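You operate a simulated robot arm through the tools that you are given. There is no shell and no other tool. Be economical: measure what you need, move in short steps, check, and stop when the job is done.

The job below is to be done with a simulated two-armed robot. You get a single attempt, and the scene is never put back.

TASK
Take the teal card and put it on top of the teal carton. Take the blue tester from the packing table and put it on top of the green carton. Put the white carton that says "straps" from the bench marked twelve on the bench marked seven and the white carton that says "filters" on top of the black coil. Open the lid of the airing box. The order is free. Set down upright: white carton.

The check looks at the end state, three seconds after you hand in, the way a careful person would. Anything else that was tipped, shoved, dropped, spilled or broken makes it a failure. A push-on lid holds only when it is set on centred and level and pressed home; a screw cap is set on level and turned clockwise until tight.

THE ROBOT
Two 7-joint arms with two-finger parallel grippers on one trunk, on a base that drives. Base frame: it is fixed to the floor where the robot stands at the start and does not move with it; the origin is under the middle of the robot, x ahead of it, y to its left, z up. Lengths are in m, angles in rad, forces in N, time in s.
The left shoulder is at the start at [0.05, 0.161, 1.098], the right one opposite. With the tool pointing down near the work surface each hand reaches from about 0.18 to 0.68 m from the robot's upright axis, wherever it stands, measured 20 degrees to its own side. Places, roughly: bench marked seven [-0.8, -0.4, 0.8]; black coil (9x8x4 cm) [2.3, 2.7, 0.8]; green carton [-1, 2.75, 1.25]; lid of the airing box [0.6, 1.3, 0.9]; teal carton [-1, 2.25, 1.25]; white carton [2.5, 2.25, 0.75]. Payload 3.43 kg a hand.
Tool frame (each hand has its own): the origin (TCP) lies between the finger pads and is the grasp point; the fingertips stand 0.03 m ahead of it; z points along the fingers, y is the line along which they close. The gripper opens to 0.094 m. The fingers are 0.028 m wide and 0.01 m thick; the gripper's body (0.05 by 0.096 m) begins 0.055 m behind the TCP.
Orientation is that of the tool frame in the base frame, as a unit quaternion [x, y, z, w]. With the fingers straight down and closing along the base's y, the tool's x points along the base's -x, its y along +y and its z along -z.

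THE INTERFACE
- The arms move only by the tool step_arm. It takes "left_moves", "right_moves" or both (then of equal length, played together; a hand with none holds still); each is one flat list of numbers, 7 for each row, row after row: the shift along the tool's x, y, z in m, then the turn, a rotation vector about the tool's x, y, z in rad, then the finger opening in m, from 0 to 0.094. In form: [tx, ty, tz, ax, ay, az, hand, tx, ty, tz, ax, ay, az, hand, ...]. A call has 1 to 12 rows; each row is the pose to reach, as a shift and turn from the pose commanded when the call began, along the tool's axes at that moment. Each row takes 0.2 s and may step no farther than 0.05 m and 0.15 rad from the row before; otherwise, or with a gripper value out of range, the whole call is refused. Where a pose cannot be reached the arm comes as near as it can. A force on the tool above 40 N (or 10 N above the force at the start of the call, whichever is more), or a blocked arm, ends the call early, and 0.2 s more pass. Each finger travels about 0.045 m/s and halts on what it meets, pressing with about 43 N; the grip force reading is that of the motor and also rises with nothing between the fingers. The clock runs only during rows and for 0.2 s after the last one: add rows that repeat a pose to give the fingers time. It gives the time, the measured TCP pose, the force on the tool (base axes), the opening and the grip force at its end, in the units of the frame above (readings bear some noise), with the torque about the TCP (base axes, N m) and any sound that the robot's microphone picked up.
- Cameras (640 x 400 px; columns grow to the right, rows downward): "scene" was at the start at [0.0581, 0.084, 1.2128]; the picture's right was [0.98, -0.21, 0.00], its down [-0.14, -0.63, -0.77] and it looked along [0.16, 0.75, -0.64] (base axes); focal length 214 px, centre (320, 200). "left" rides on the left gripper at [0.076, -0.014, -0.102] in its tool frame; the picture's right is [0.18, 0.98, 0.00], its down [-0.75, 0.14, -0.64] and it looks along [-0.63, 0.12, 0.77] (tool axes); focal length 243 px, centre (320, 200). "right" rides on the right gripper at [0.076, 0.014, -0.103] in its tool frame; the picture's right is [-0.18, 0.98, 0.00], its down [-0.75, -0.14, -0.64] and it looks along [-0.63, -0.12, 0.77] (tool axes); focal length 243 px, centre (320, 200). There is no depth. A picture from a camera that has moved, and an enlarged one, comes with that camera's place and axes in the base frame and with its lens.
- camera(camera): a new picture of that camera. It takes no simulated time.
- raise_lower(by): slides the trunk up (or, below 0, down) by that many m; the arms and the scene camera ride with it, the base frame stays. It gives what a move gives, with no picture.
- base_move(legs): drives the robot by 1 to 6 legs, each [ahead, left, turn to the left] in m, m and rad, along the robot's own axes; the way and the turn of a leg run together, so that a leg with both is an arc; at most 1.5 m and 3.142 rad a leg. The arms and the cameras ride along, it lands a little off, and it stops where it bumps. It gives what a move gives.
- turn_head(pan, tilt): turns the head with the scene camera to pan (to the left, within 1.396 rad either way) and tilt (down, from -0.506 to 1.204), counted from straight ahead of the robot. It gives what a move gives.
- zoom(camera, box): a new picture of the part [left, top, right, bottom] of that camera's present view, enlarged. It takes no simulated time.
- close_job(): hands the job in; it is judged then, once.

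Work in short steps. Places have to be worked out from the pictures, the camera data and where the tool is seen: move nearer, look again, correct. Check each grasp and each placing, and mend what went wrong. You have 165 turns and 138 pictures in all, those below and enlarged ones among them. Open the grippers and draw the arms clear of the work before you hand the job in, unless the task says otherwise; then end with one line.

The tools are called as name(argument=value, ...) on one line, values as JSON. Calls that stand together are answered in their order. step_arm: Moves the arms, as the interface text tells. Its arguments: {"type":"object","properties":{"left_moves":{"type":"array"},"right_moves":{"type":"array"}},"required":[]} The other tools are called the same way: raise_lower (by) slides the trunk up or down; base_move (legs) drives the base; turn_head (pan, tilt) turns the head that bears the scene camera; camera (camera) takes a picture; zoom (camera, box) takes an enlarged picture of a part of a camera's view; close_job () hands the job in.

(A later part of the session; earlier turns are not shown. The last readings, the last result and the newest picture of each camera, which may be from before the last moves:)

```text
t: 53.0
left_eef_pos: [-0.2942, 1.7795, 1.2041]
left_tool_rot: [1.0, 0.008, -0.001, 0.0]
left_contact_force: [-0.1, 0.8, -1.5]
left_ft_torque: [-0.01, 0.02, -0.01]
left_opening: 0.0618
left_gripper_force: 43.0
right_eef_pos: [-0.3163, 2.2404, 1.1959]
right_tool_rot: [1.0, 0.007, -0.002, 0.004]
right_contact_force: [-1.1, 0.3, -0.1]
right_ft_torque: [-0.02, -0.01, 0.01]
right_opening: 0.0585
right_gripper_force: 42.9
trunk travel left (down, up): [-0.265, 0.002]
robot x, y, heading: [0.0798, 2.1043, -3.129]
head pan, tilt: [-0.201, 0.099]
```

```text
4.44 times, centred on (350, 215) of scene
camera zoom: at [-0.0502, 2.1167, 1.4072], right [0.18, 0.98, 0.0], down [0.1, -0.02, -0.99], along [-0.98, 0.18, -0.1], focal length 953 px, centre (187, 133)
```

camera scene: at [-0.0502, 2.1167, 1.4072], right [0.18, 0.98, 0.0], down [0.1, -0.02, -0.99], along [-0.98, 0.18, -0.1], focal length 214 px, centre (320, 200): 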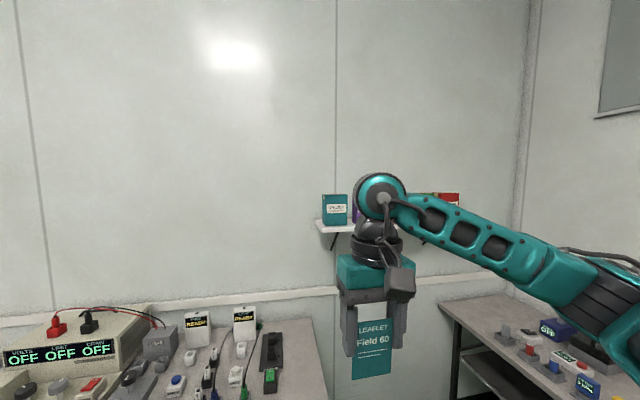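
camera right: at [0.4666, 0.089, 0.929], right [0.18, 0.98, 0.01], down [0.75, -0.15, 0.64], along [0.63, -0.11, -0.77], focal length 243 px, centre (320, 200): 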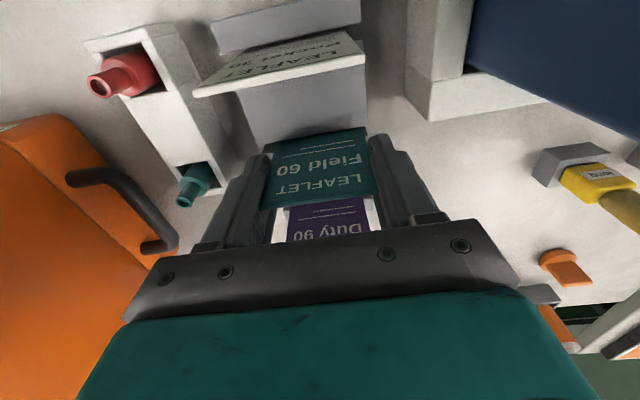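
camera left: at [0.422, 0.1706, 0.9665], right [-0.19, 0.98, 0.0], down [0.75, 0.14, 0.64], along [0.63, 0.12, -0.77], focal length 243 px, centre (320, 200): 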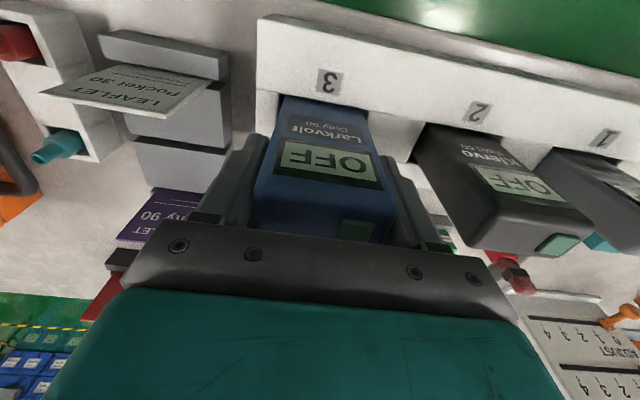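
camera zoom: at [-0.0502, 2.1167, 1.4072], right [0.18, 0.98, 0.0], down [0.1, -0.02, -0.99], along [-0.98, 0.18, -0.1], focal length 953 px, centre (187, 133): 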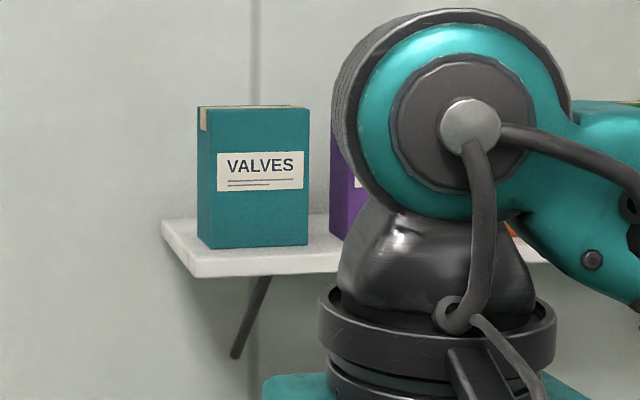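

Teal carton: front face x≈-0.887, y 2.29–2.38, ~6 cm deep, top z≈1.344. I'll lay the card flat on top with a horizontal hand. First drive forward ~0.3 m.

base_move(legs=[[0.28, -0.05, 0]])

step_arm(right_moves=[0.0, 0, -0.01, 0, -0.15, 0, 0.05, 0, 0, -0.025, 0, -0.3, 0, 0.05, 0, 0, -0.04, 0, -0.45, 0, 0.05, 0, 0, -0.055, 0, -0.6, 0, 0.05, 0, 0, -0.07, 0, -0.75, 0, 0.05, 0, 0, -0.085, 0, -0.9, 0, 0.05, 0, 0, -0.1, 0, -1.05, 0, 0.05, 0, 0, -0.12, 0, -1.2, 0, 0.05, 0, 0, -0.14, 0, -1.35, 0, 0.05, 0, 0, -0.16, 0, -1.47, 0, 0.05, 0, 0, -0.19, 0, -1.52, 0, 0.05, 0, 0, -0.21, 0, -1.52, 0, 0.05])

camera(camera="scene")

camera(camera="right")

```text
t: 54.9
left_eef_pos: [-0.5743, 1.8254, 1.2023]
left_tool_rot: [1.0, 0.007, 0.0, -0.002]
left_contact_force: [0.0, 0.2, -1.8]
left_ft_torque: [-0.04, -0.02, 0.0]
left_opening: 0.0617
left_gripper_force: 42.9
right_eef_pos: [-0.596, 2.2868, 1.1961]
right_tool_rot: [1.0, 0.007, -0.002, 0.005]
right_contact_force: [0.3, 0.1, -0.9]
right_ft_torque: [0.02, 0.01, 0.0]
right_opening: 0.0587
right_gripper_force: 43.1
trunk travel left (down, up): [-0.265, 0.002]
robot x, y, heading: [-0.2011, 2.1454, -3.128]
head pan, tilt: [-0.201, 0.099]
```

```text
t: 57.5
left_eef_pos: [-0.575, 1.8261, 1.204]
left_tool_rot: [1.0, 0.007, 0.0, -0.001]
left_contact_force: [-0.5, 0.4, -1.4]
left_ft_torque: [0.01, -0.02, -0.01]
left_opening: 0.0617
left_gripper_force: 43.1
right_eef_pos: [-0.5941, 2.2881, 1.4064]
right_tool_rot: [0.723, 0.002, -0.691, 0.007]
right_contact_force: [0.2, 0.5, -0.8]
right_ft_torque: [0.02, 0.01, 0.01]
right_opening: 0.0586
right_gripper_force: 42.4
right hand out of reach, approached as far as the arm can: row 10
trunk travel left (down, up): [-0.265, 0.002]
robot x, y, heading: [-0.1973, 2.1421, -3.13]
head pan, tilt: [-0.201, 0.099]
```

```text
106 pictures are left
camera scene: at [-0.3306, 2.1623, 1.4072], right [0.19, 0.98, 0.0], down [0.1, -0.02, -1.0], along [-0.98, 0.18, -0.1], focal length 214 px, centre (320, 200)
```

scene: 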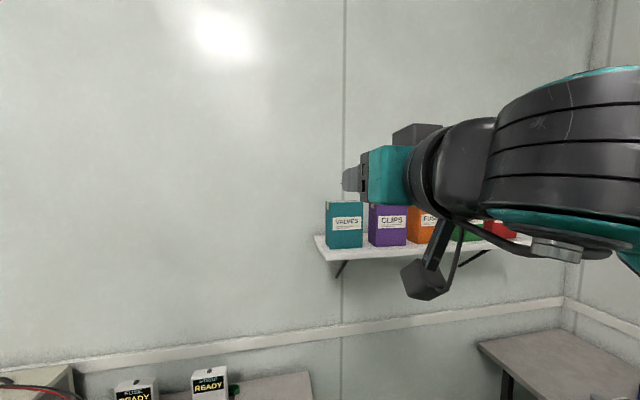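

```text
105 pictures are left
camera right: at [-0.489, 2.2761, 1.3347], right [0.0, -0.98, 0.19], down [0.6, 0.16, 0.78], along [-0.8, 0.11, 0.59], focal length 243 px, centre (320, 200)
```

right: 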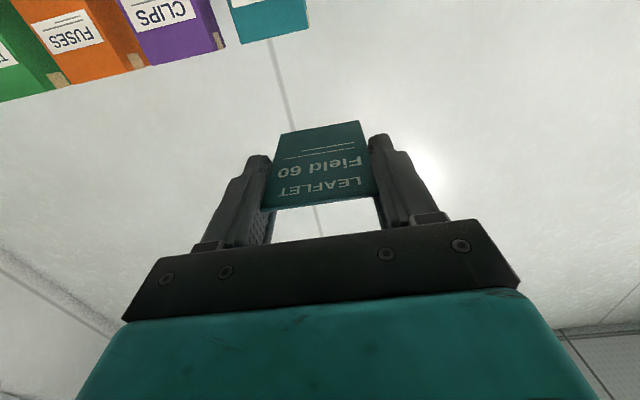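

The hand is horizontal and the card secure. I zoom the scene view to refine the teal and green carton places.

zoom(camera="scene", box=[300, 180, 400, 260])

zoom(camera="right", box=[200, 0, 400, 120])

```text
5.00 times, centred on (350, 220) of scene
camera zoom: at [-0.3306, 2.1623, 1.4072], right [0.19, 0.98, 0.0], down [0.1, -0.02, -1.0], along [-0.98, 0.18, -0.1], focal length 1072 px, centre (170, 100)
```

zoom: 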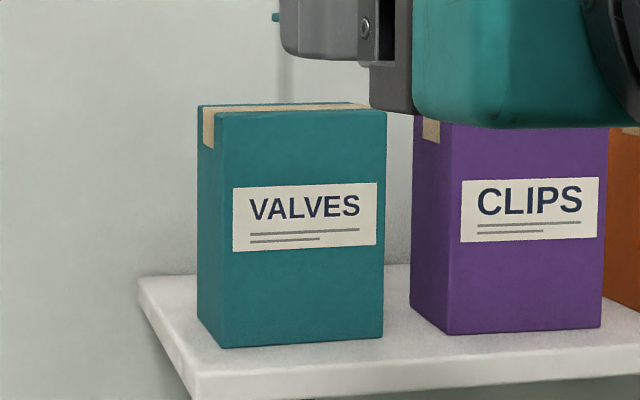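

```text
3.20 times, centred on (300, 60) of right
camera zoom: at [-0.489, 2.2761, 1.3347], right [0.0, -0.98, 0.19], down [0.6, 0.16, 0.78], along [-0.8, 0.11, 0.59], focal length 776 px, centre (384, 648)
```

zoom: 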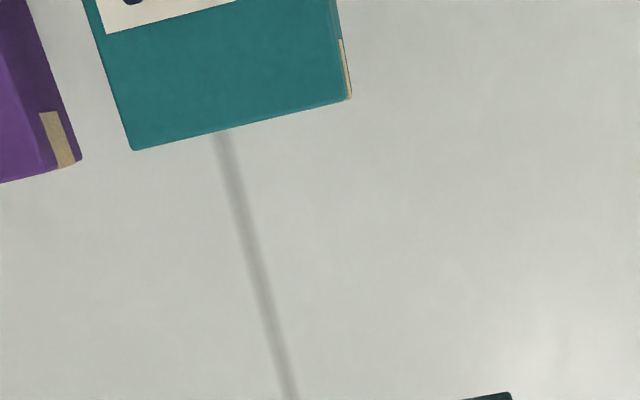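

Carton: front x≈-0.874, centre ≈(-0.905, 2.335), top z≈1.344. I move the hand in over it at z≈1.395 and check before lowering.

step_arm(right_moves=[0, -0.008, 0.046, 0, 0, 0, 0.05, 0, -0.016, 0.092, 0, 0, 0, 0.05, 0, -0.024, 0.138, 0, 0, 0, 0.05, 0, -0.032, 0.184, 0, 0, 0, 0.05, 0, -0.04, 0.23, 0, 0, 0, 0.05, 0, -0.047, 0.275, 0, 0, 0, 0.05, 0, -0.047, 0.275, 0, 0, 0, 0.05])

camera(camera="scene")

camera(camera="right")

```text
t: 59.1
left_eef_pos: [-0.574, 1.8253, 1.204]
left_tool_rot: [1.0, 0.007, -0.001, -0.001]
left_contact_force: [1.2, -0.1, -2.0]
left_ft_torque: [0.03, 0.01, 0.01]
left_opening: 0.0618
left_gripper_force: 43.2
right_eef_pos: [-0.8697, 2.3312, 1.3921]
right_tool_rot: [0.724, 0.002, -0.69, 0.008]
right_contact_force: [-0.3, 0.6, -1.1]
right_ft_torque: [0.01, -0.02, 0.01]
right_opening: 0.0586
right_gripper_force: 43.2
trunk travel left (down, up): [-0.265, 0.002]
robot x, y, heading: [-0.2003, 2.1467, -3.13]
head pan, tilt: [-0.201, 0.099]
```

```text
102 pictures are left
camera scene: at [-0.3301, 2.1626, 1.4073], right [0.19, 0.98, 0.0], down [0.1, -0.02, -1.0], along [-0.98, 0.19, -0.1], focal length 214 px, centre (320, 200)
```

scene: 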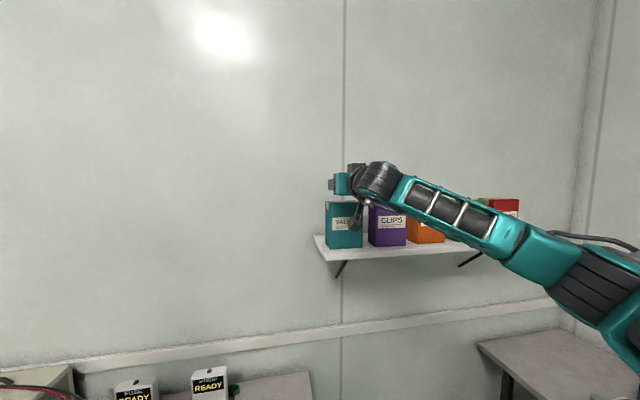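

```text
101 pictures are left
camera right: at [-0.7642, 2.3189, 1.3212], right [0.01, -0.98, 0.19], down [0.6, 0.16, 0.78], along [-0.8, 0.11, 0.59], focal length 243 px, centre (320, 200)
```

right: 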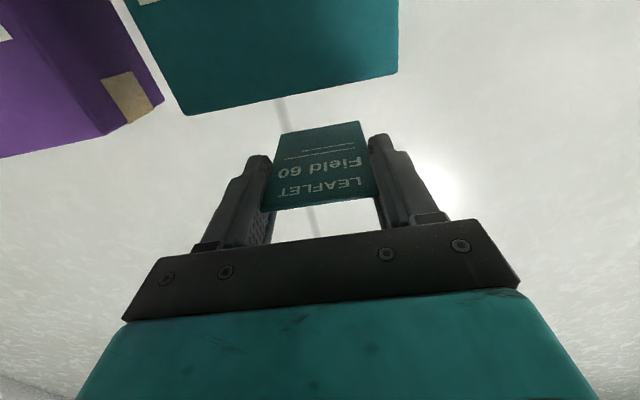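

Position agrees (front x≈-0.872, y-centre ≈2.337). I lower to z≈1.361, open, and then check.

step_arm(right_moves=[0.015, -0.005, 0.001, 0, 0, 0, 0.05, 0.025, -0.005, 0.001, 0, 0, 0, 0.05, 0.0315, -0.005, 0.001, 0, 0, 0, 0.05, 0.0315, -0.005, 0.001, 0, 0, 0, 0.05])

camera(camera="right")

```text
t: 60.1
left_eef_pos: [-0.5748, 1.8246, 1.2036]
left_tool_rot: [1.0, 0.007, 0.0, -0.001]
left_contact_force: [0.0, 0.2, -1.5]
left_ft_torque: [0.02, 0.0, 0.01]
left_opening: 0.0613
left_gripper_force: 43.5
right_eef_pos: [-0.8695, 2.3361, 1.3602]
right_tool_rot: [0.723, 0.002, -0.691, 0.008]
right_contact_force: [0.1, 0.0, 0.2]
right_ft_torque: [0.02, -0.01, 0.01]
right_opening: 0.0586
right_gripper_force: 42.9
trunk travel left (down, up): [-0.265, 0.002]
robot x, y, heading: [-0.2028, 2.1446, -3.13]
head pan, tilt: [-0.201, 0.099]
```

```text
100 pictures are left
camera right: at [-0.7639, 2.3239, 1.2895], right [0.0, -0.98, 0.19], down [0.6, 0.16, 0.78], along [-0.8, 0.11, 0.59], focal length 243 px, centre (320, 200)
```

right: 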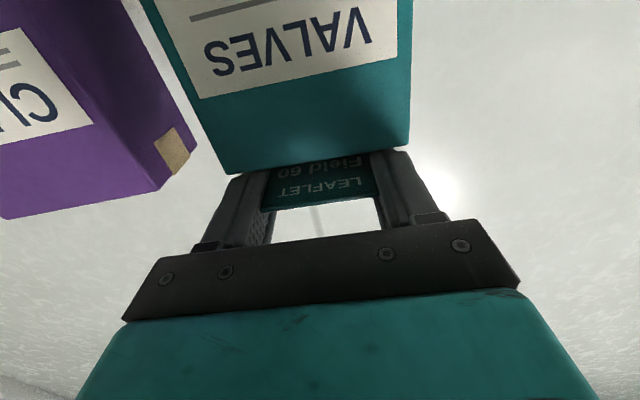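

No contact; carton top just below the fingers. Open and wait, then look.

step_arm(right_moves=[0, 0, 0, 0, 0, 0, 0.07, 0, 0, 0, 0, 0, 0, 0.085, 0, 0, 0, 0, 0, 0, 0.085, 0, 0, 0, 0, 0, 0, 0.085])

camera(camera="right")

```text
t: 61.1
left_eef_pos: [-0.5751, 1.8259, 1.2041]
left_tool_rot: [1.0, 0.006, 0.0, -0.001]
left_contact_force: [-0.1, 1.0, -2.4]
left_ft_torque: [0.03, 0.0, -0.05]
left_opening: 0.0617
left_gripper_force: 42.9
right_eef_pos: [-0.8684, 2.3381, 1.3611]
right_tool_rot: [0.723, 0.002, -0.691, 0.007]
right_contact_force: [-0.2, 0.2, -0.1]
right_ft_torque: [-0.02, -0.02, -0.03]
right_opening: 0.0851
right_gripper_force: 0.0
trunk travel left (down, up): [-0.265, 0.002]
robot x, y, heading: [-0.1969, 2.1493, -3.126]
head pan, tilt: [-0.201, 0.099]
```

```text
99 pictures are left
camera right: at [-0.7639, 2.324, 1.2898], right [0.0, -0.98, 0.19], down [0.6, 0.16, 0.78], along [-0.8, 0.11, 0.59], focal length 243 px, centre (320, 200)
```

right: 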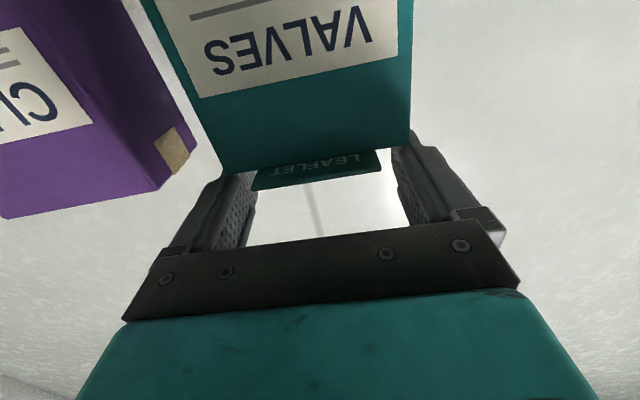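

The card now lies on the carton. I pull the hand straight back along its axis.

step_arm(right_moves=[0, 0, -0.03, 0, 0, 0, 0.085, 0, 0, -0.06, 0, 0, 0, 0.085, 0, 0, -0.1, 0, 0, 0, 0.085, 0, 0, -0.145, 0, 0, 0, 0.085, 0, 0, -0.19, 0, 0, 0, 0.085, 0, 0, -0.23, 0, 0, 0, 0.085, 0, 0, -0.27, 0, 0, 0, 0.085])

camera(camera="right")

zoom(camera="scene", box=[300, 170, 420, 260])

```text
t: 62.7
left_eef_pos: [-0.5736, 1.8252, 1.2043]
left_tool_rot: [1.0, 0.007, -0.001, 0.0]
left_contact_force: [-0.1, 0.4, -1.7]
left_ft_torque: [0.0, -0.03, 0.02]
left_opening: 0.0616
left_gripper_force: 42.7
right_eef_pos: [-0.6054, 2.3394, 1.3783]
right_tool_rot: [0.724, 0.002, -0.69, 0.008]
right_contact_force: [0.3, 0.5, -0.8]
right_ft_torque: [0.01, 0.03, -0.03]
right_opening: 0.0849
right_gripper_force: 0.1
right hand out of reach, approached as far as the arm can: row 7
trunk travel left (down, up): [-0.265, 0.002]
robot x, y, heading: [-0.1981, 2.146, -3.124]
head pan, tilt: [-0.201, 0.099]
```

```text
98 pictures are left
camera right: at [-0.4994, 2.3274, 1.3081], right [0.0, -0.98, 0.19], down [0.6, 0.15, 0.78], along [-0.8, 0.11, 0.59], focal length 243 px, centre (320, 200)
```

right: 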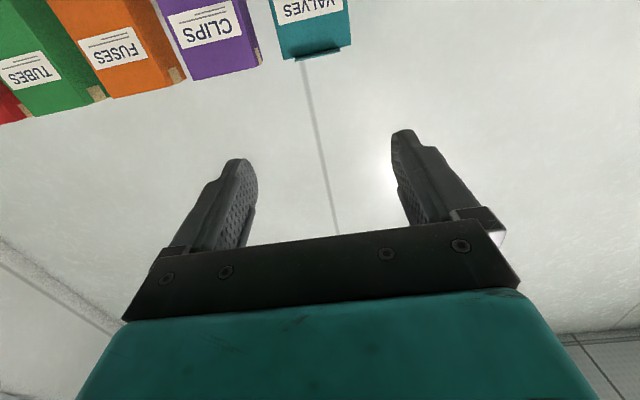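

```text
4.44 times, centred on (360, 215) of scene
camera zoom: at [-0.3302, 2.1622, 1.4073], right [0.19, 0.98, 0.0], down [0.1, -0.02, -1.0], along [-0.98, 0.18, -0.1], focal length 953 px, centre (142, 133)
```

zoom: 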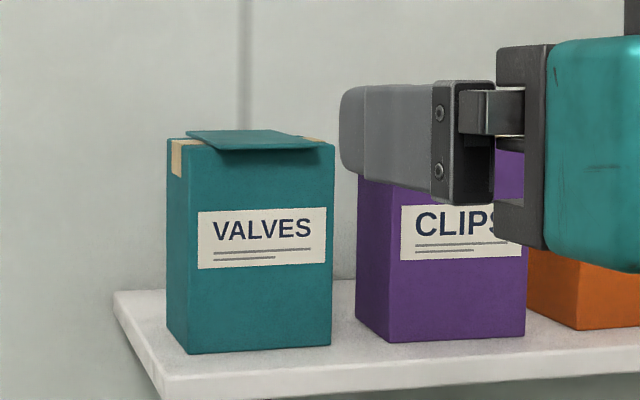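

Card lies flat on the teal carton. Now pitch the left hand (with the tester) to nearly horizontal, as done on the right.

step_arm(left_moves=[0.0, 0, -0.01, 0, -0.15, 0, 0.05, 0, 0, -0.025, 0, -0.3, 0, 0.05, 0, 0, -0.04, 0, -0.45, 0, 0.05, 0, 0, -0.055, 0, -0.6, 0, 0.05, 0, 0, -0.07, 0, -0.75, 0, 0.05, 0, 0, -0.085, 0, -0.9, 0, 0.05, 0, 0, -0.1, 0, -1.05, 0, 0.05, 0, 0, -0.12, 0, -1.2, 0, 0.05, 0, 0, -0.14, 0, -1.33, 0, 0.05, 0, 0, -0.16, 0, -1.43, 0, 0.05, 0, 0, -0.19, 0, -1.43, 0, 0.05, 0, 0, -0.2, 0, -1.43, 0, 0.05])

camera(camera="left")

turn_head(pan=-0.9, tilt=0.5)

camera(camera="scene")

```text
t: 65.3
left_eef_pos: [-0.5765, 1.8249, 1.4039]
left_tool_rot: [0.755, 0.006, -0.655, 0.003]
left_contact_force: [-0.5, -0.9, -2.7]
left_ft_torque: [-0.02, -0.06, -0.02]
left_opening: 0.0618
left_gripper_force: 43.1
right_eef_pos: [-0.6068, 2.3397, 1.3792]
right_tool_rot: [0.725, 0.002, -0.689, 0.007]
right_contact_force: [-0.4, 0.0, 0.0]
right_ft_torque: [-0.01, -0.04, -0.02]
right_opening: 0.0846
right_gripper_force: 0.1
trunk travel left (down, up): [-0.265, 0.002]
robot x, y, heading: [-0.1985, 2.1467, -3.128]
head pan, tilt: [-0.201, 0.099]
```

```text
96 pictures are left
camera left: at [-0.4647, 1.84, 1.3433], right [0.04, -0.98, -0.19], down [0.53, -0.14, 0.84], along [-0.85, -0.13, 0.52], focal length 243 px, centre (320, 200)
```

left: 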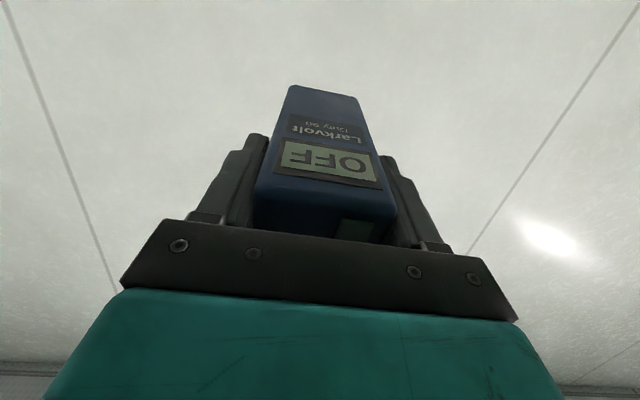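

```text
t: 66.4
left_eef_pos: [-0.5748, 1.8248, 1.4035]
left_tool_rot: [0.754, 0.005, -0.657, 0.004]
left_contact_force: [0.0, 0.3, -1.2]
left_ft_torque: [0.02, -0.07, 0.03]
left_opening: 0.0617
left_gripper_force: 42.9
right_eef_pos: [-0.6063, 2.3406, 1.3778]
right_tool_rot: [0.724, 0.002, -0.69, 0.007]
right_contact_force: [0.2, 0.1, 0.1]
right_ft_torque: [-0.01, -0.02, -0.02]
right_opening: 0.0851
right_gripper_force: 0.1
trunk travel left (down, up): [-0.265, 0.002]
robot x, y, heading: [-0.2006, 2.1448, -3.125]
head pan, tilt: [-0.901, 0.499]
```

```text
95 pictures are left
camera scene: at [-0.2977, 2.2158, 1.3702], right [0.77, 0.63, 0.0], down [0.3, -0.37, -0.88], along [-0.56, 0.68, -0.48], focal length 214 px, centre (320, 200)
```

scene: 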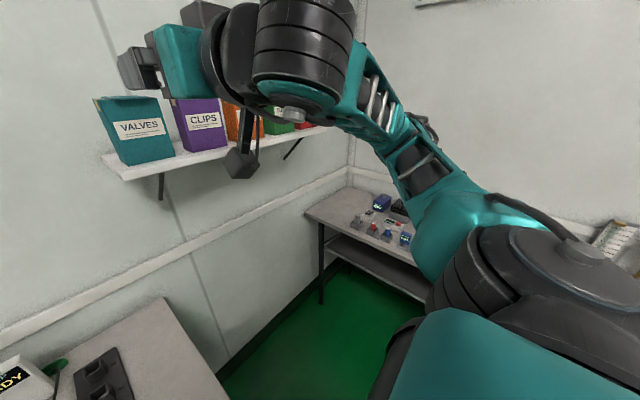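

Bench eight's front edge is actually at y≈2.9, so I can move the robot sideways to y≈2.5 and turn right ~0.54 so the left hand faces the green carton.

base_move(legs=[[0, -0.35, 0], [0, 0, -0.54]])

turn_head(pan=0.1, tilt=0.15)

camera(camera="scene")

camera(camera="left")

```text
t: 70.2
left_eef_pos: [-0.6915, 2.4163, 1.4039]
left_tool_rot: [0.729, -0.196, -0.633, -0.171]
left_contact_force: [0.6, 0.0, -2.6]
left_ft_torque: [-0.05, -0.04, -0.02]
left_opening: 0.0616
left_gripper_force: 43.1
right_eef_pos: [-0.4521, 2.8735, 1.379]
right_tool_rot: [0.698, -0.192, -0.666, -0.178]
right_contact_force: [0.4, 0.1, 0.0]
right_ft_torque: [-0.03, -0.03, -0.02]
right_opening: 0.0852
right_gripper_force: 0.0
trunk travel left (down, up): [-0.265, 0.002]
robot x, y, heading: [-0.2061, 2.4962, 2.614]
head pan, tilt: [-0.901, 0.499]
```

```text
t: 71.5
left_eef_pos: [-0.6904, 2.4153, 1.4049]
left_tool_rot: [0.729, -0.197, -0.633, -0.172]
left_contact_force: [0.7, 0.2, -1.9]
left_ft_torque: [-0.03, -0.05, 0.0]
left_opening: 0.0615
left_gripper_force: 43.0
right_eef_pos: [-0.4533, 2.8729, 1.3796]
right_tool_rot: [0.699, -0.191, -0.666, -0.176]
right_contact_force: [-1.1, -0.1, -0.4]
right_ft_torque: [0.0, 0.02, -0.02]
right_opening: 0.0848
right_gripper_force: 0.0
trunk travel left (down, up): [-0.265, 0.002]
robot x, y, heading: [-0.2061, 2.4997, 2.616]
head pan, tilt: [0.099, 0.15]
```

```text
94 pictures are left
camera scene: at [-0.3239, 2.5567, 1.4025], right [0.41, 0.91, 0.0], down [0.14, -0.06, -0.99], along [-0.9, 0.41, -0.15], focal length 214 px, centre (320, 200)
```

scene: 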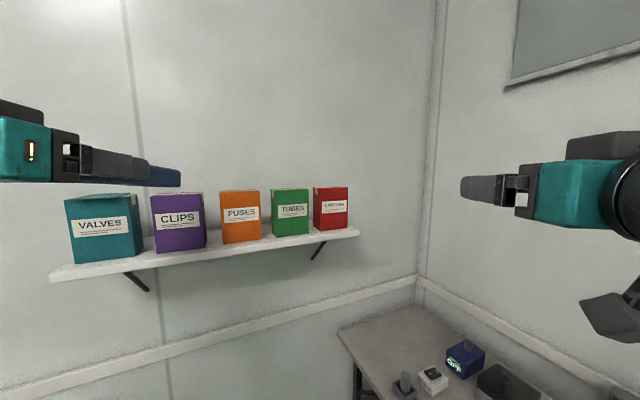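

```text
93 pictures are left
camera left: at [-0.5872, 2.3711, 1.3438], right [-0.47, -0.86, -0.18], down [0.39, -0.39, 0.84], along [-0.79, 0.32, 0.52], focal length 243 px, centre (320, 200)
```

left: 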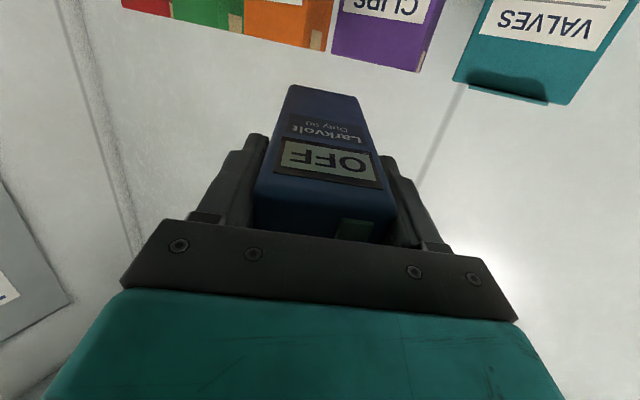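

I zoom on the green carton from both cameras to triangulate.

zoom(camera="scene", box=[210, 170, 360, 260])

zoom(camera="left", box=[110, 0, 350, 70])

```text
4.27 times, centred on (285, 215) of scene
camera zoom: at [-0.3239, 2.5567, 1.4025], right [0.41, 0.91, 0.0], down [0.14, -0.06, -0.99], along [-0.9, 0.41, -0.15], focal length 915 px, centre (469, 136)
```

zoom: 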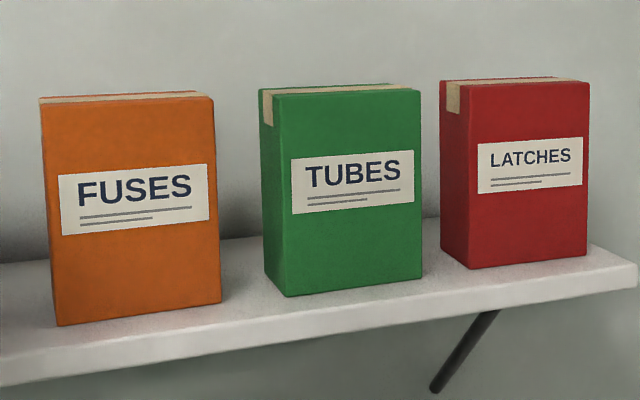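

```text
2.67 times, centred on (230, 35) of left
camera zoom: at [-0.5872, 2.3711, 1.3438], right [-0.47, -0.86, -0.18], down [0.39, -0.39, 0.84], along [-0.79, 0.32, 0.52], focal length 647 px, centre (560, 640)
```

zoom: 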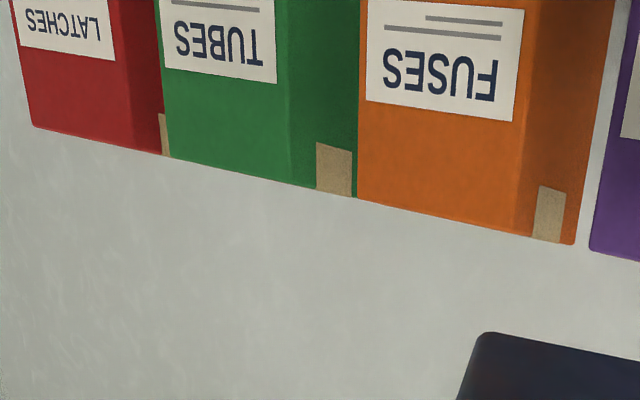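

Green carton: front x≈-0.868, centre ≈(-0.897, 2.7245), top 1.344. I move the tester above it at z≈1.40, leveling the hand.

step_arm(left_moves=[-0.0046, -0.0204, 0.0372, 0, -0.015, 0, 0.05, -0.0092, -0.0408, 0.0744, 0, -0.03, 0, 0.05, -0.0137, -0.0611, 0.1116, 0, -0.045, 0, 0.05, -0.0183, -0.0815, 0.1488, 0, -0.06, 0, 0.05, -0.0229, -0.1019, 0.1859, 0, -0.075, 0, 0.05, -0.0275, -0.1223, 0.2231, 0, -0.09, 0, 0.05, -0.032, -0.1426, 0.2603, 0, -0.105, 0, 0.05, -0.0366, -0.163, 0.2975, 0, -0.12, 0, 0.05, -0.0366, -0.163, 0.2975, 0, -0.12, 0, 0.05])

camera(camera="left")

zoom(camera="scene", box=[190, 130, 380, 260])

```text
t: 73.5
left_eef_pos: [-0.8627, 2.6992, 1.395]
left_tool_rot: [0.69, -0.186, -0.676, -0.182]
left_contact_force: [-0.7, 0.1, -1.8]
left_ft_torque: [-0.04, -0.06, 0.01]
left_opening: 0.0616
left_gripper_force: 42.9
left hand out of reach, approached as far as the arm can: row 8, 9
right_eef_pos: [-0.4523, 2.872, 1.3787]
right_tool_rot: [0.698, -0.191, -0.667, -0.177]
right_contact_force: [0.1, 0.0, -0.1]
right_ft_torque: [0.02, -0.01, 0.0]
right_opening: 0.0851
right_gripper_force: 0.1
trunk travel left (down, up): [-0.265, 0.002]
robot x, y, heading: [-0.2013, 2.4971, 2.612]
head pan, tilt: [0.099, 0.15]
```

```text
90 pictures are left
camera left: at [-0.7654, 2.6588, 1.3225], right [-0.49, -0.85, -0.18], down [0.47, -0.44, 0.77], along [-0.73, 0.29, 0.62], focal length 243 px, centre (320, 200)
```

left: 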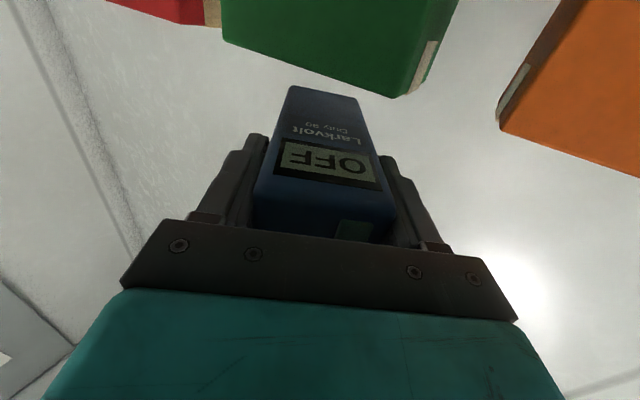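

```text
3.08 times, centred on (285, 195) of scene
camera zoom: at [-0.3229, 2.5562, 1.4028], right [0.41, 0.91, 0.0], down [0.13, -0.06, -0.99], along [-0.9, 0.41, -0.15], focal length 660 px, centre (428, 215)
```

zoom: 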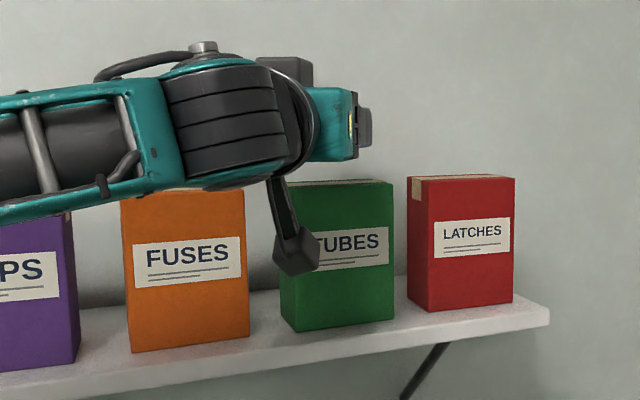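

Tester centre is within ~9 mm of the carton centre; level. I lower toward contact (TCP z≈1.362).

step_arm(left_moves=[0.012, -0.001, 0.002, 0, 0, 0, 0.05, 0.022, -0.002, 0.004, 0, 0, 0, 0.05, 0.029, -0.003, 0.005, 0, 0, 0, 0.05, 0.032, -0.003, 0.005, 0, 0, 0, 0.05, 0.032, -0.003, 0.005, 0, 0, 0, 0.05])

camera(camera="left")

```text
t: 74.7
left_eef_pos: [-0.8647, 2.704, 1.3655]
left_tool_rot: [0.687, -0.185, -0.678, -0.184]
left_contact_force: [-4.0, 2.6, 9.4]
left_ft_torque: [0.72, 0.75, 0.12]
left_opening: 0.0615
left_gripper_force: 43.4
right_eef_pos: [-0.4523, 2.8722, 1.3793]
right_tool_rot: [0.698, -0.191, -0.667, -0.176]
right_contact_force: [-0.2, 0.2, -0.7]
right_ft_torque: [0.06, -0.02, -0.01]
right_opening: 0.085
right_gripper_force: 0.0
trunk travel left (down, up): [-0.265, 0.002]
robot x, y, heading: [-0.2028, 2.4984, 2.61]
head pan, tilt: [0.099, 0.15]
```

```text
88 pictures are left
camera left: at [-0.7672, 2.6639, 1.292], right [-0.49, -0.85, -0.19], down [0.47, -0.44, 0.76], along [-0.73, 0.29, 0.62], focal length 243 px, centre (320, 200)
```

left: 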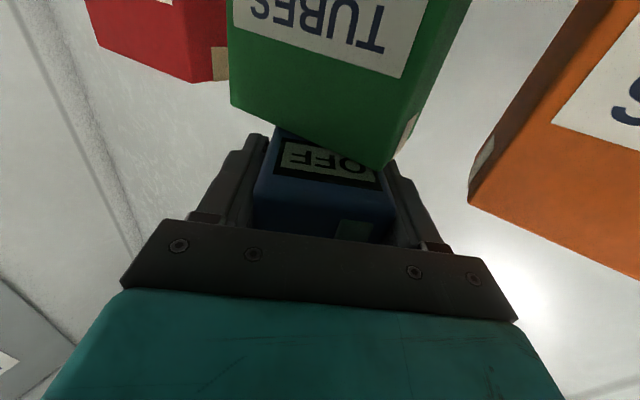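

Contact felt (9 N): the tester rests on the carton. I ease up 2 mm and open.

step_arm(left_moves=[-0.004, 0, 0, 0, 0, 0, 0.05, -0.004, 0, 0, 0, 0, 0, 0.066, -0.004, 0, 0, 0, 0, 0, 0.075, -0.004, 0, 0, 0, 0, 0, 0.085, -0.004, 0, 0, 0, 0, 0, 0.085])

camera(camera="left")

```text
t: 75.9
left_eef_pos: [-0.8637, 2.7046, 1.3682]
left_tool_rot: [0.689, -0.186, -0.676, -0.183]
left_contact_force: [-0.8, -0.3, 0.4]
left_ft_torque: [0.0, 0.02, 0.01]
left_opening: 0.085
left_gripper_force: 0.1
right_eef_pos: [-0.4523, 2.8728, 1.3791]
right_tool_rot: [0.698, -0.19, -0.667, -0.176]
right_contact_force: [-0.2, 0.4, -0.3]
right_ft_torque: [0.01, 0.01, -0.01]
right_opening: 0.0853
right_gripper_force: 0.0
trunk travel left (down, up): [-0.265, 0.002]
robot x, y, heading: [-0.2063, 2.4981, 2.611]
head pan, tilt: [0.099, 0.15]
```

```text
87 pictures are left
camera left: at [-0.7676, 2.6637, 1.2932], right [-0.49, -0.85, -0.19], down [0.47, -0.44, 0.77], along [-0.73, 0.29, 0.62], focal length 243 px, centre (320, 200)
```

left: 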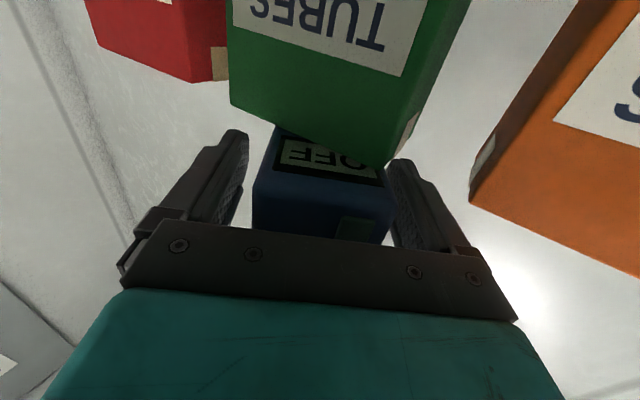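

Released and stable. I open fully and withdraw straight back.

step_arm(left_moves=[0, 0, 0, 0, 0, 0, 0.094, 0, 0, -0.02, 0, 0, 0, 0.094, 0, 0, -0.05, 0, 0, 0, 0.094, 0, 0, -0.09, 0, 0, 0, 0.094, 0, 0, -0.13, 0, 0, 0, 0.094, 0, 0, -0.17, 0, 0, 0, 0.094, 0, 0, -0.21, 0, 0, 0, 0.094])

zoom(camera="scene", box=[190, 130, 380, 260])

camera(camera="left")

```text
t: 77.5
left_eef_pos: [-0.6814, 2.5993, 1.3715]
left_tool_rot: [0.69, -0.185, -0.675, -0.183]
left_contact_force: [-0.7, 0.2, 0.1]
left_ft_torque: [0.0, 0.01, -0.02]
left_opening: 0.0941
left_gripper_force: 0.1
right_eef_pos: [-0.4512, 2.8724, 1.3799]
right_tool_rot: [0.698, -0.191, -0.667, -0.177]
right_contact_force: [0.2, 0.0, -0.7]
right_ft_torque: [0.02, 0.03, -0.01]
right_opening: 0.0849
right_gripper_force: 0.2
trunk travel left (down, up): [-0.265, 0.002]
robot x, y, heading: [-0.206, 2.5008, 2.614]
head pan, tilt: [0.099, 0.15]
```

```text
3.08 times, centred on (285, 195) of scene
camera zoom: at [-0.3229, 2.5562, 1.4027], right [0.41, 0.91, 0.0], down [0.14, -0.06, -0.99], along [-0.9, 0.41, -0.15], focal length 660 px, centre (428, 215)
```

zoom: 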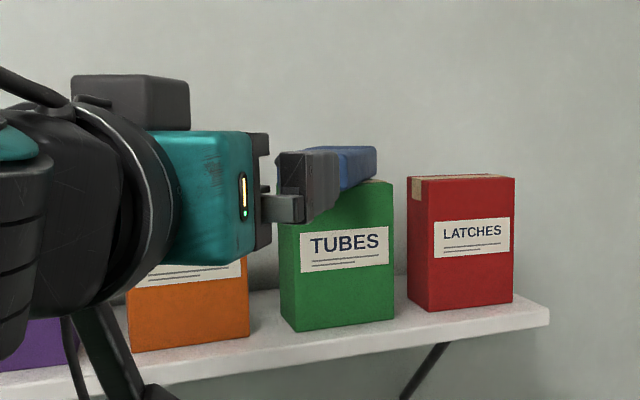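

```text
85 pictures are left
camera left: at [-0.5848, 2.5581, 1.298], right [-0.49, -0.85, -0.19], down [0.47, -0.44, 0.77], along [-0.73, 0.29, 0.62], focal length 243 px, centre (320, 200)
```

left: 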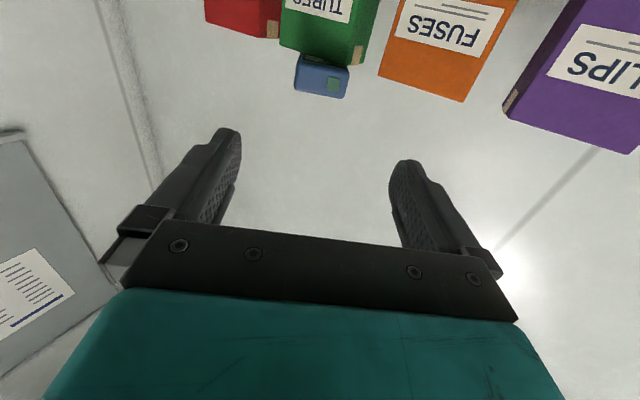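

The tester lies on the green carton. I back away from the shelf and return both hands to pointing down.

base_move(legs=[[-0.25, 0, 0]])

step_arm(left_moves=[0.01, 0, 0, 0, 0.13, 0, 0.094, 0.02, 0, 0, 0, 0.26, 0, 0.094, 0.03, 0, 0, 0, 0.39, 0, 0.094, 0.045, 0, 0, 0, 0.52, 0, 0.094, 0.06, 0, 0, 0, 0.65, 0, 0.094, 0.075, 0, 0, 0, 0.78, 0, 0.094, 0.09, 0, -0.01, 0, 0.91, 0, 0.094, 0.105, 0, -0.02, 0, 1.04, 0, 0.094, 0.12, 0, -0.03, 0, 1.17, 0, 0.094, 0.135, 0, -0.04, 0, 1.3, 0, 0.094, 0.15, 0, -0.05, 0, 1.43, 0, 0.094, 0.16, 0, -0.06, 0, 1.55, 0, 0.094], right_moves=[0.01, 0, 0, 0, 0.13, 0, 0.094, 0.02, 0, 0, 0, 0.26, 0, 0.094, 0.03, 0, 0, 0, 0.39, 0, 0.094, 0.045, 0, 0, 0, 0.52, 0, 0.094, 0.06, 0, 0, 0, 0.65, 0, 0.094, 0.075, 0, 0, 0, 0.78, 0, 0.094, 0.09, 0, 0, 0, 0.91, 0, 0.094, 0.105, 0, 0, 0, 1.04, 0, 0.094, 0.12, 0, 0, 0, 1.17, 0, 0.094, 0.135, 0, 0, 0, 1.3, 0, 0.094, 0.15, 0, 0, 0, 1.41, 0, 0.094, 0.17, 0, 0, 0, 1.515, 0, 0.094])

camera(camera="scene")

```text
t: 79.3
left_eef_pos: [-0.4656, 2.4741, 1.3711]
left_tool_rot: [0.689, -0.186, -0.676, -0.184]
left_contact_force: [0.1, 0.0, -0.2]
left_ft_torque: [-0.04, 0.02, -0.02]
left_opening: 0.0938
left_gripper_force: 0.1
right_eef_pos: [-0.2354, 2.7484, 1.3793]
right_tool_rot: [0.698, -0.192, -0.667, -0.178]
right_contact_force: [0.3, 0.0, 0.2]
right_ft_torque: [0.0, 0.0, 0.0]
right_opening: 0.0849
right_gripper_force: 0.0
trunk travel left (down, up): [-0.265, 0.002]
robot x, y, heading: [0.0077, 2.3734, 2.61]
head pan, tilt: [0.099, 0.15]
```

```text
t: 81.9
left_eef_pos: [-0.4119, 2.4436, 1.2118]
left_tool_rot: [0.965, -0.261, 0.001, -0.001]
left_contact_force: [-0.4, -0.5, -0.1]
left_ft_torque: [-0.01, -0.02, -0.03]
left_opening: 0.094
left_gripper_force: 0.0
right_eef_pos: [-0.2308, 2.7441, 1.2094]
right_tool_rot: [0.965, -0.261, -0.004, 0.004]
right_contact_force: [-0.6, -0.4, 0.7]
right_ft_torque: [0.01, 0.01, 0.0]
right_opening: 0.0941
right_gripper_force: 0.2
trunk travel left (down, up): [-0.265, 0.002]
robot x, y, heading: [0.0119, 2.3692, 2.61]
head pan, tilt: [0.099, 0.15]
```

```text
84 pictures are left
camera scene: at [-0.1087, 2.4316, 1.4025], right [0.42, 0.91, 0.0], down [0.14, -0.06, -0.99], along [-0.9, 0.41, -0.15], focal length 214 px, centre (320, 200)
```

scene: 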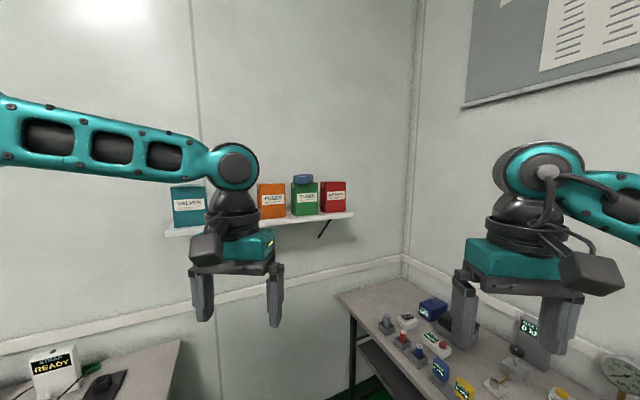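

Both placed. Now I go to the airing-box table: back into the aisle, turn to face +x, and look.

base_move(legs=[[-0.15, 0.26, 0], [0, 0, -2.61], [0, -0.3, 0]])

turn_head(pan=-0.6, tilt=0.7)

camera(camera="scene")

```text
t: 91.7
left_eef_pos: [0.4087, 1.9256, 1.2126]
left_tool_rot: [-0.002, 1.0, -0.001, 0.0]
left_contact_force: [0.6, -0.2, 0.3]
left_ft_torque: [-0.01, -0.01, 0.02]
left_opening: 0.0941
left_gripper_force: 0.0
right_eef_pos: [0.4027, 1.5754, 1.2097]
right_tool_rot: [-0.002, 1.0, 0.005, 0.003]
right_contact_force: [0.4, 0.0, -0.2]
right_ft_torque: [-0.01, -0.02, -0.01]
right_opening: 0.0938
right_gripper_force: 0.0
trunk travel left (down, up): [-0.265, 0.002]
robot x, y, heading: [0.0071, 1.7735, 0.005]
head pan, tilt: [0.099, 0.15]
```

```text
t: 92.8
left_eef_pos: [0.4087, 1.9269, 1.2133]
left_tool_rot: [-0.001, 1.0, -0.001, 0.0]
left_contact_force: [-0.2, 0.0, -0.4]
left_ft_torque: [0.0, 0.02, 0.03]
left_opening: 0.094
left_gripper_force: 0.1
right_eef_pos: [0.4047, 1.5763, 1.2087]
right_tool_rot: [-0.002, 1.0, 0.005, 0.003]
right_contact_force: [1.2, 0.4, -0.7]
right_ft_torque: [-0.03, -0.02, 0.02]
right_opening: 0.0938
right_gripper_force: 0.0
trunk travel left (down, up): [-0.265, 0.002]
robot x, y, heading: [0.0109, 1.7752, 0.008]
head pan, tilt: [-0.6, 0.7]
```

```text
83 pictures are left
camera scene: at [0.1183, 1.7268, 1.3525], right [-0.56, -0.83, 0.0], down [-0.53, 0.36, -0.77], along [0.63, -0.43, -0.64], focal length 214 px, centre (320, 200)
```

scene: 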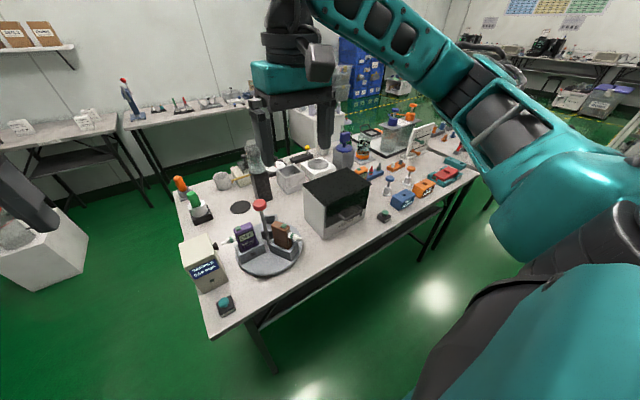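

I zoom on the box.

zoom(camera="scene", box=[280, 140, 420, 250])

```text
3.64 times, centred on (350, 195) of scene
camera zoom: at [0.1183, 1.7268, 1.3525], right [-0.56, -0.83, 0.0], down [-0.53, 0.36, -0.77], along [0.63, -0.43, -0.64], focal length 780 px, centre (211, 218)
```

zoom: 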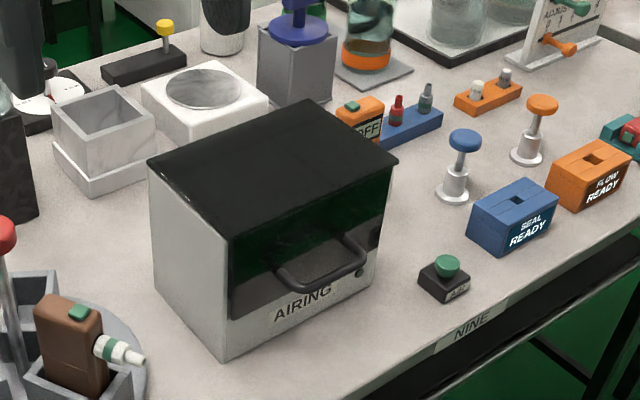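

The airing box: front face x≈0.52, y 1.235–1.435, top z≈0.915, hinge presumably at the back (x≈0.655); handle bar at about (0.49, 1.335, 0.837). I move the robot so the right hand faces it and lower the trunk by 0.1.

base_move(legs=[[-0.01, -0.275, 0]])

raise_lower(by=-0.1)

turn_head(pan=-0.35, tilt=0.8)

camera(camera="scene")

camera(camera="right")

```text
t: 94.7
left_eef_pos: [0.3979, 1.6525, 1.2125]
left_tool_rot: [-0.002, 1.0, -0.002, 0.0]
left_contact_force: [0.0, 0.2, 0.8]
left_ft_torque: [0.02, 0.0, 0.01]
left_opening: 0.0939
left_gripper_force: 0.0
right_eef_pos: [0.395, 1.3024, 1.2086]
right_tool_rot: [-0.002, 1.0, 0.004, 0.003]
right_contact_force: [-0.8, -0.4, -0.1]
right_ft_torque: [0.01, 0.02, -0.02]
right_opening: 0.0939
right_gripper_force: 0.1
trunk travel left (down, up): [-0.265, 0.002]
robot x, y, heading: [0.0034, 1.4992, 0.003]
head pan, tilt: [-0.6, 0.7]
```

```text
t: 96.1
left_eef_pos: [0.3988, 1.6531, 1.1118]
left_tool_rot: [-0.003, 1.0, -0.001, 0.0]
left_contact_force: [0.1, -0.2, 0.8]
left_ft_torque: [0.0, 0.0, 0.02]
left_opening: 0.094
left_gripper_force: 0.1
right_eef_pos: [0.3949, 1.3019, 1.1089]
right_tool_rot: [-0.003, 1.0, 0.005, 0.003]
right_contact_force: [-0.9, -0.3, -0.7]
right_ft_torque: [-0.02, -0.01, -0.01]
right_opening: 0.094
right_gripper_force: 0.1
trunk travel left (down, up): [-0.165, 0.102]
robot x, y, heading: [-0.0033, 1.4987, 0.012]
head pan, tilt: [-0.6, 0.7]
```

```text
t: 96.8
left_eef_pos: [0.3992, 1.6534, 1.1119]
left_tool_rot: [-0.003, 1.0, -0.002, 0.0]
left_contact_force: [-1.0, -0.2, -0.2]
left_ft_torque: [0.03, 0.0, 0.02]
left_opening: 0.094
left_gripper_force: 0.0
right_eef_pos: [0.3941, 1.3022, 1.1092]
right_tool_rot: [-0.002, 1.0, 0.004, 0.003]
right_contact_force: [-1.5, 0.0, -0.2]
right_ft_torque: [-0.02, 0.01, 0.02]
right_opening: 0.0939
right_gripper_force: 0.0
trunk travel left (down, up): [-0.165, 0.102]
robot x, y, heading: [-0.0024, 1.5006, -0.003]
head pan, tilt: [-0.351, 0.799]
```

```text
81 pictures are left
camera scene: at [0.1149, 1.4726, 1.2443], right [-0.34, -0.94, 0.0], down [-0.67, 0.24, -0.7], along [0.66, -0.24, -0.72], focal length 214 px, centre (320, 200)
```

scene: 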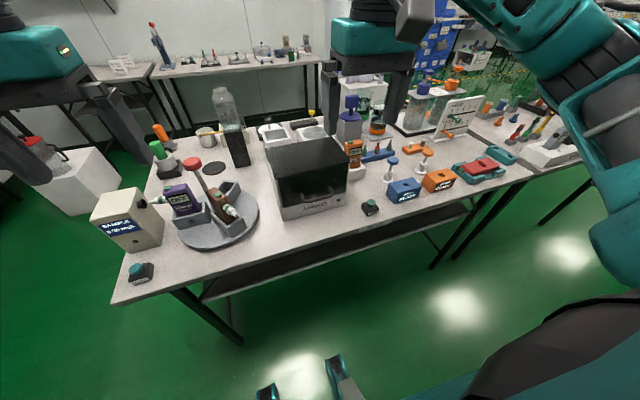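

```text
80 pictures are left
camera right: at [0.3175, 1.3158, 1.2113], right [0.18, 0.98, 0.01], down [0.75, -0.14, 0.65], along [0.64, -0.11, -0.76], focal length 243 px, centre (320, 200)
```

right: 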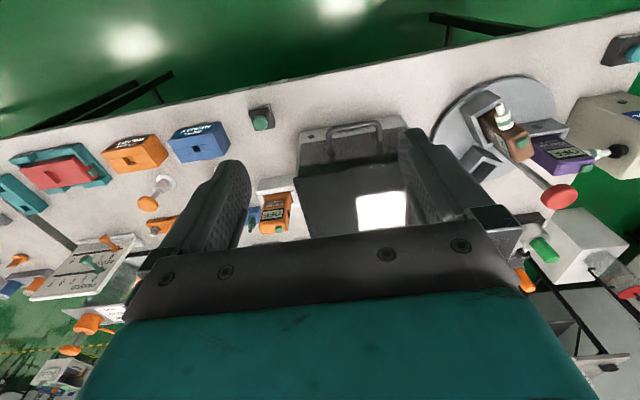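

I zoom on the handle from both cameras.

zoom(camera="right", box=[280, 90, 430, 200])

zoom(camera="scene", box=[250, 130, 390, 230])

```text
3.64 times, centred on (355, 145) of right
camera zoom: at [0.3175, 1.3158, 1.2113], right [0.18, 0.98, 0.01], down [0.75, -0.14, 0.65], along [0.64, -0.11, -0.76], focal length 882 px, centre (193, 400)
```

zoom: 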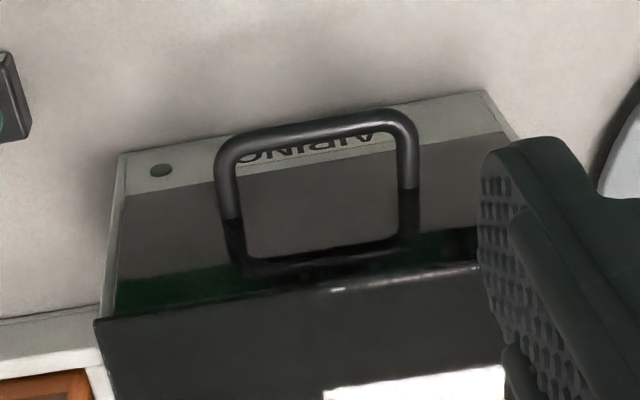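

```text
4.00 times, centred on (320, 180) of scene
camera zoom: at [0.1149, 1.4726, 1.2443], right [-0.34, -0.94, 0.0], down [-0.67, 0.24, -0.7], along [0.66, -0.24, -0.72], focal length 858 px, centre (320, 280)
```

zoom: 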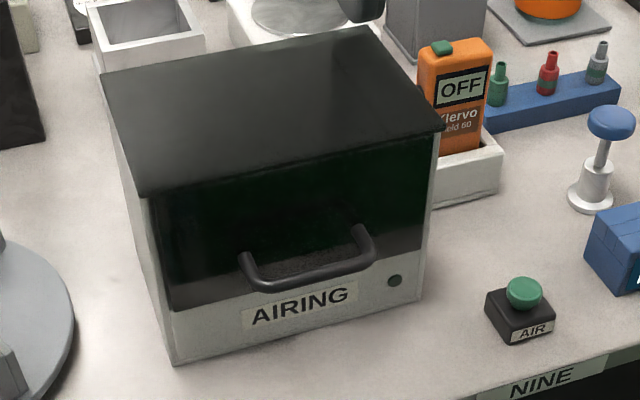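

Handle bar centre ≈(0.483, 1.343, 0.848), ~1 cm thick, ~3 cm clear of the panel. I'd like to pinch it from above with fingers closing along x, so I test turning the right hand the other way (+90°) above it.

step_arm(right_moves=[-0.007, 0.0035, 0, 0, 0, 0.15, 0.05, -0.014, 0.007, 0, 0, 0, 0.3, 0.05, -0.021, 0.0105, 0, 0, 0, 0.45, 0.05, -0.028, 0.014, 0, 0, 0, 0.6, 0.05, -0.035, 0.0175, 0, 0, 0, 0.75, 0.05, -0.042, 0.021, 0, 0, 0, 0.9, 0.05, -0.049, 0.0245, 0, 0, 0, 1.05, 0.05, -0.056, 0.028, 0, 0, 0, 1.2, 0.05, -0.064, 0.032, 0, 0, 0, 1.35, 0.05, -0.076, 0.036, 0, 0, 0, 1.5, 0.05, -0.089, 0.041, 0, 0, 0, 1.571, 0.05])

camera(camera="right")

```text
t: 99.2
left_eef_pos: [0.4, 1.6533, 1.112]
left_tool_rot: [-0.003, 1.0, -0.001, 0.0]
left_contact_force: [-0.5, -0.2, 0.0]
left_ft_torque: [-0.03, -0.01, -0.01]
left_opening: 0.0941
left_gripper_force: 0.0
right_eef_pos: [0.4846, 1.3436, 1.1114]
right_tool_rot: [0.707, 0.708, 0.005, 0.0]
right_contact_force: [-0.2, -0.1, -0.8]
right_ft_torque: [-0.03, 0.01, 0.0]
right_opening: 0.0501
right_gripper_force: 0.1
trunk travel left (down, up): [-0.165, 0.102]
robot x, y, heading: [-0.0013, 1.4957, -0.0]
head pan, tilt: [-0.351, 0.799]
```

```text
77 pictures are left
camera right: at [0.497, 1.42, 1.2134], right [0.98, -0.18, 0.01], down [-0.14, -0.76, 0.64], along [-0.11, -0.63, -0.77], focal length 243 px, centre (320, 200)
```

right: 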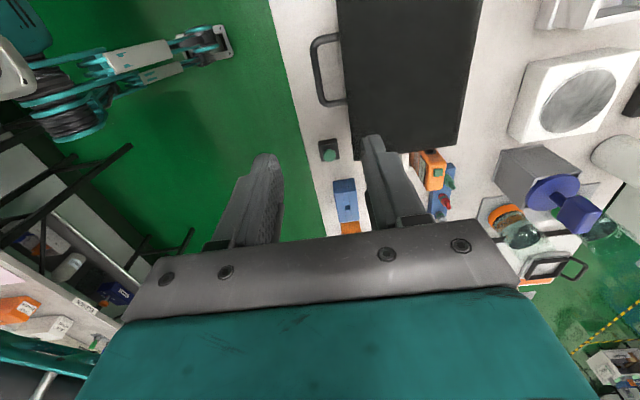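

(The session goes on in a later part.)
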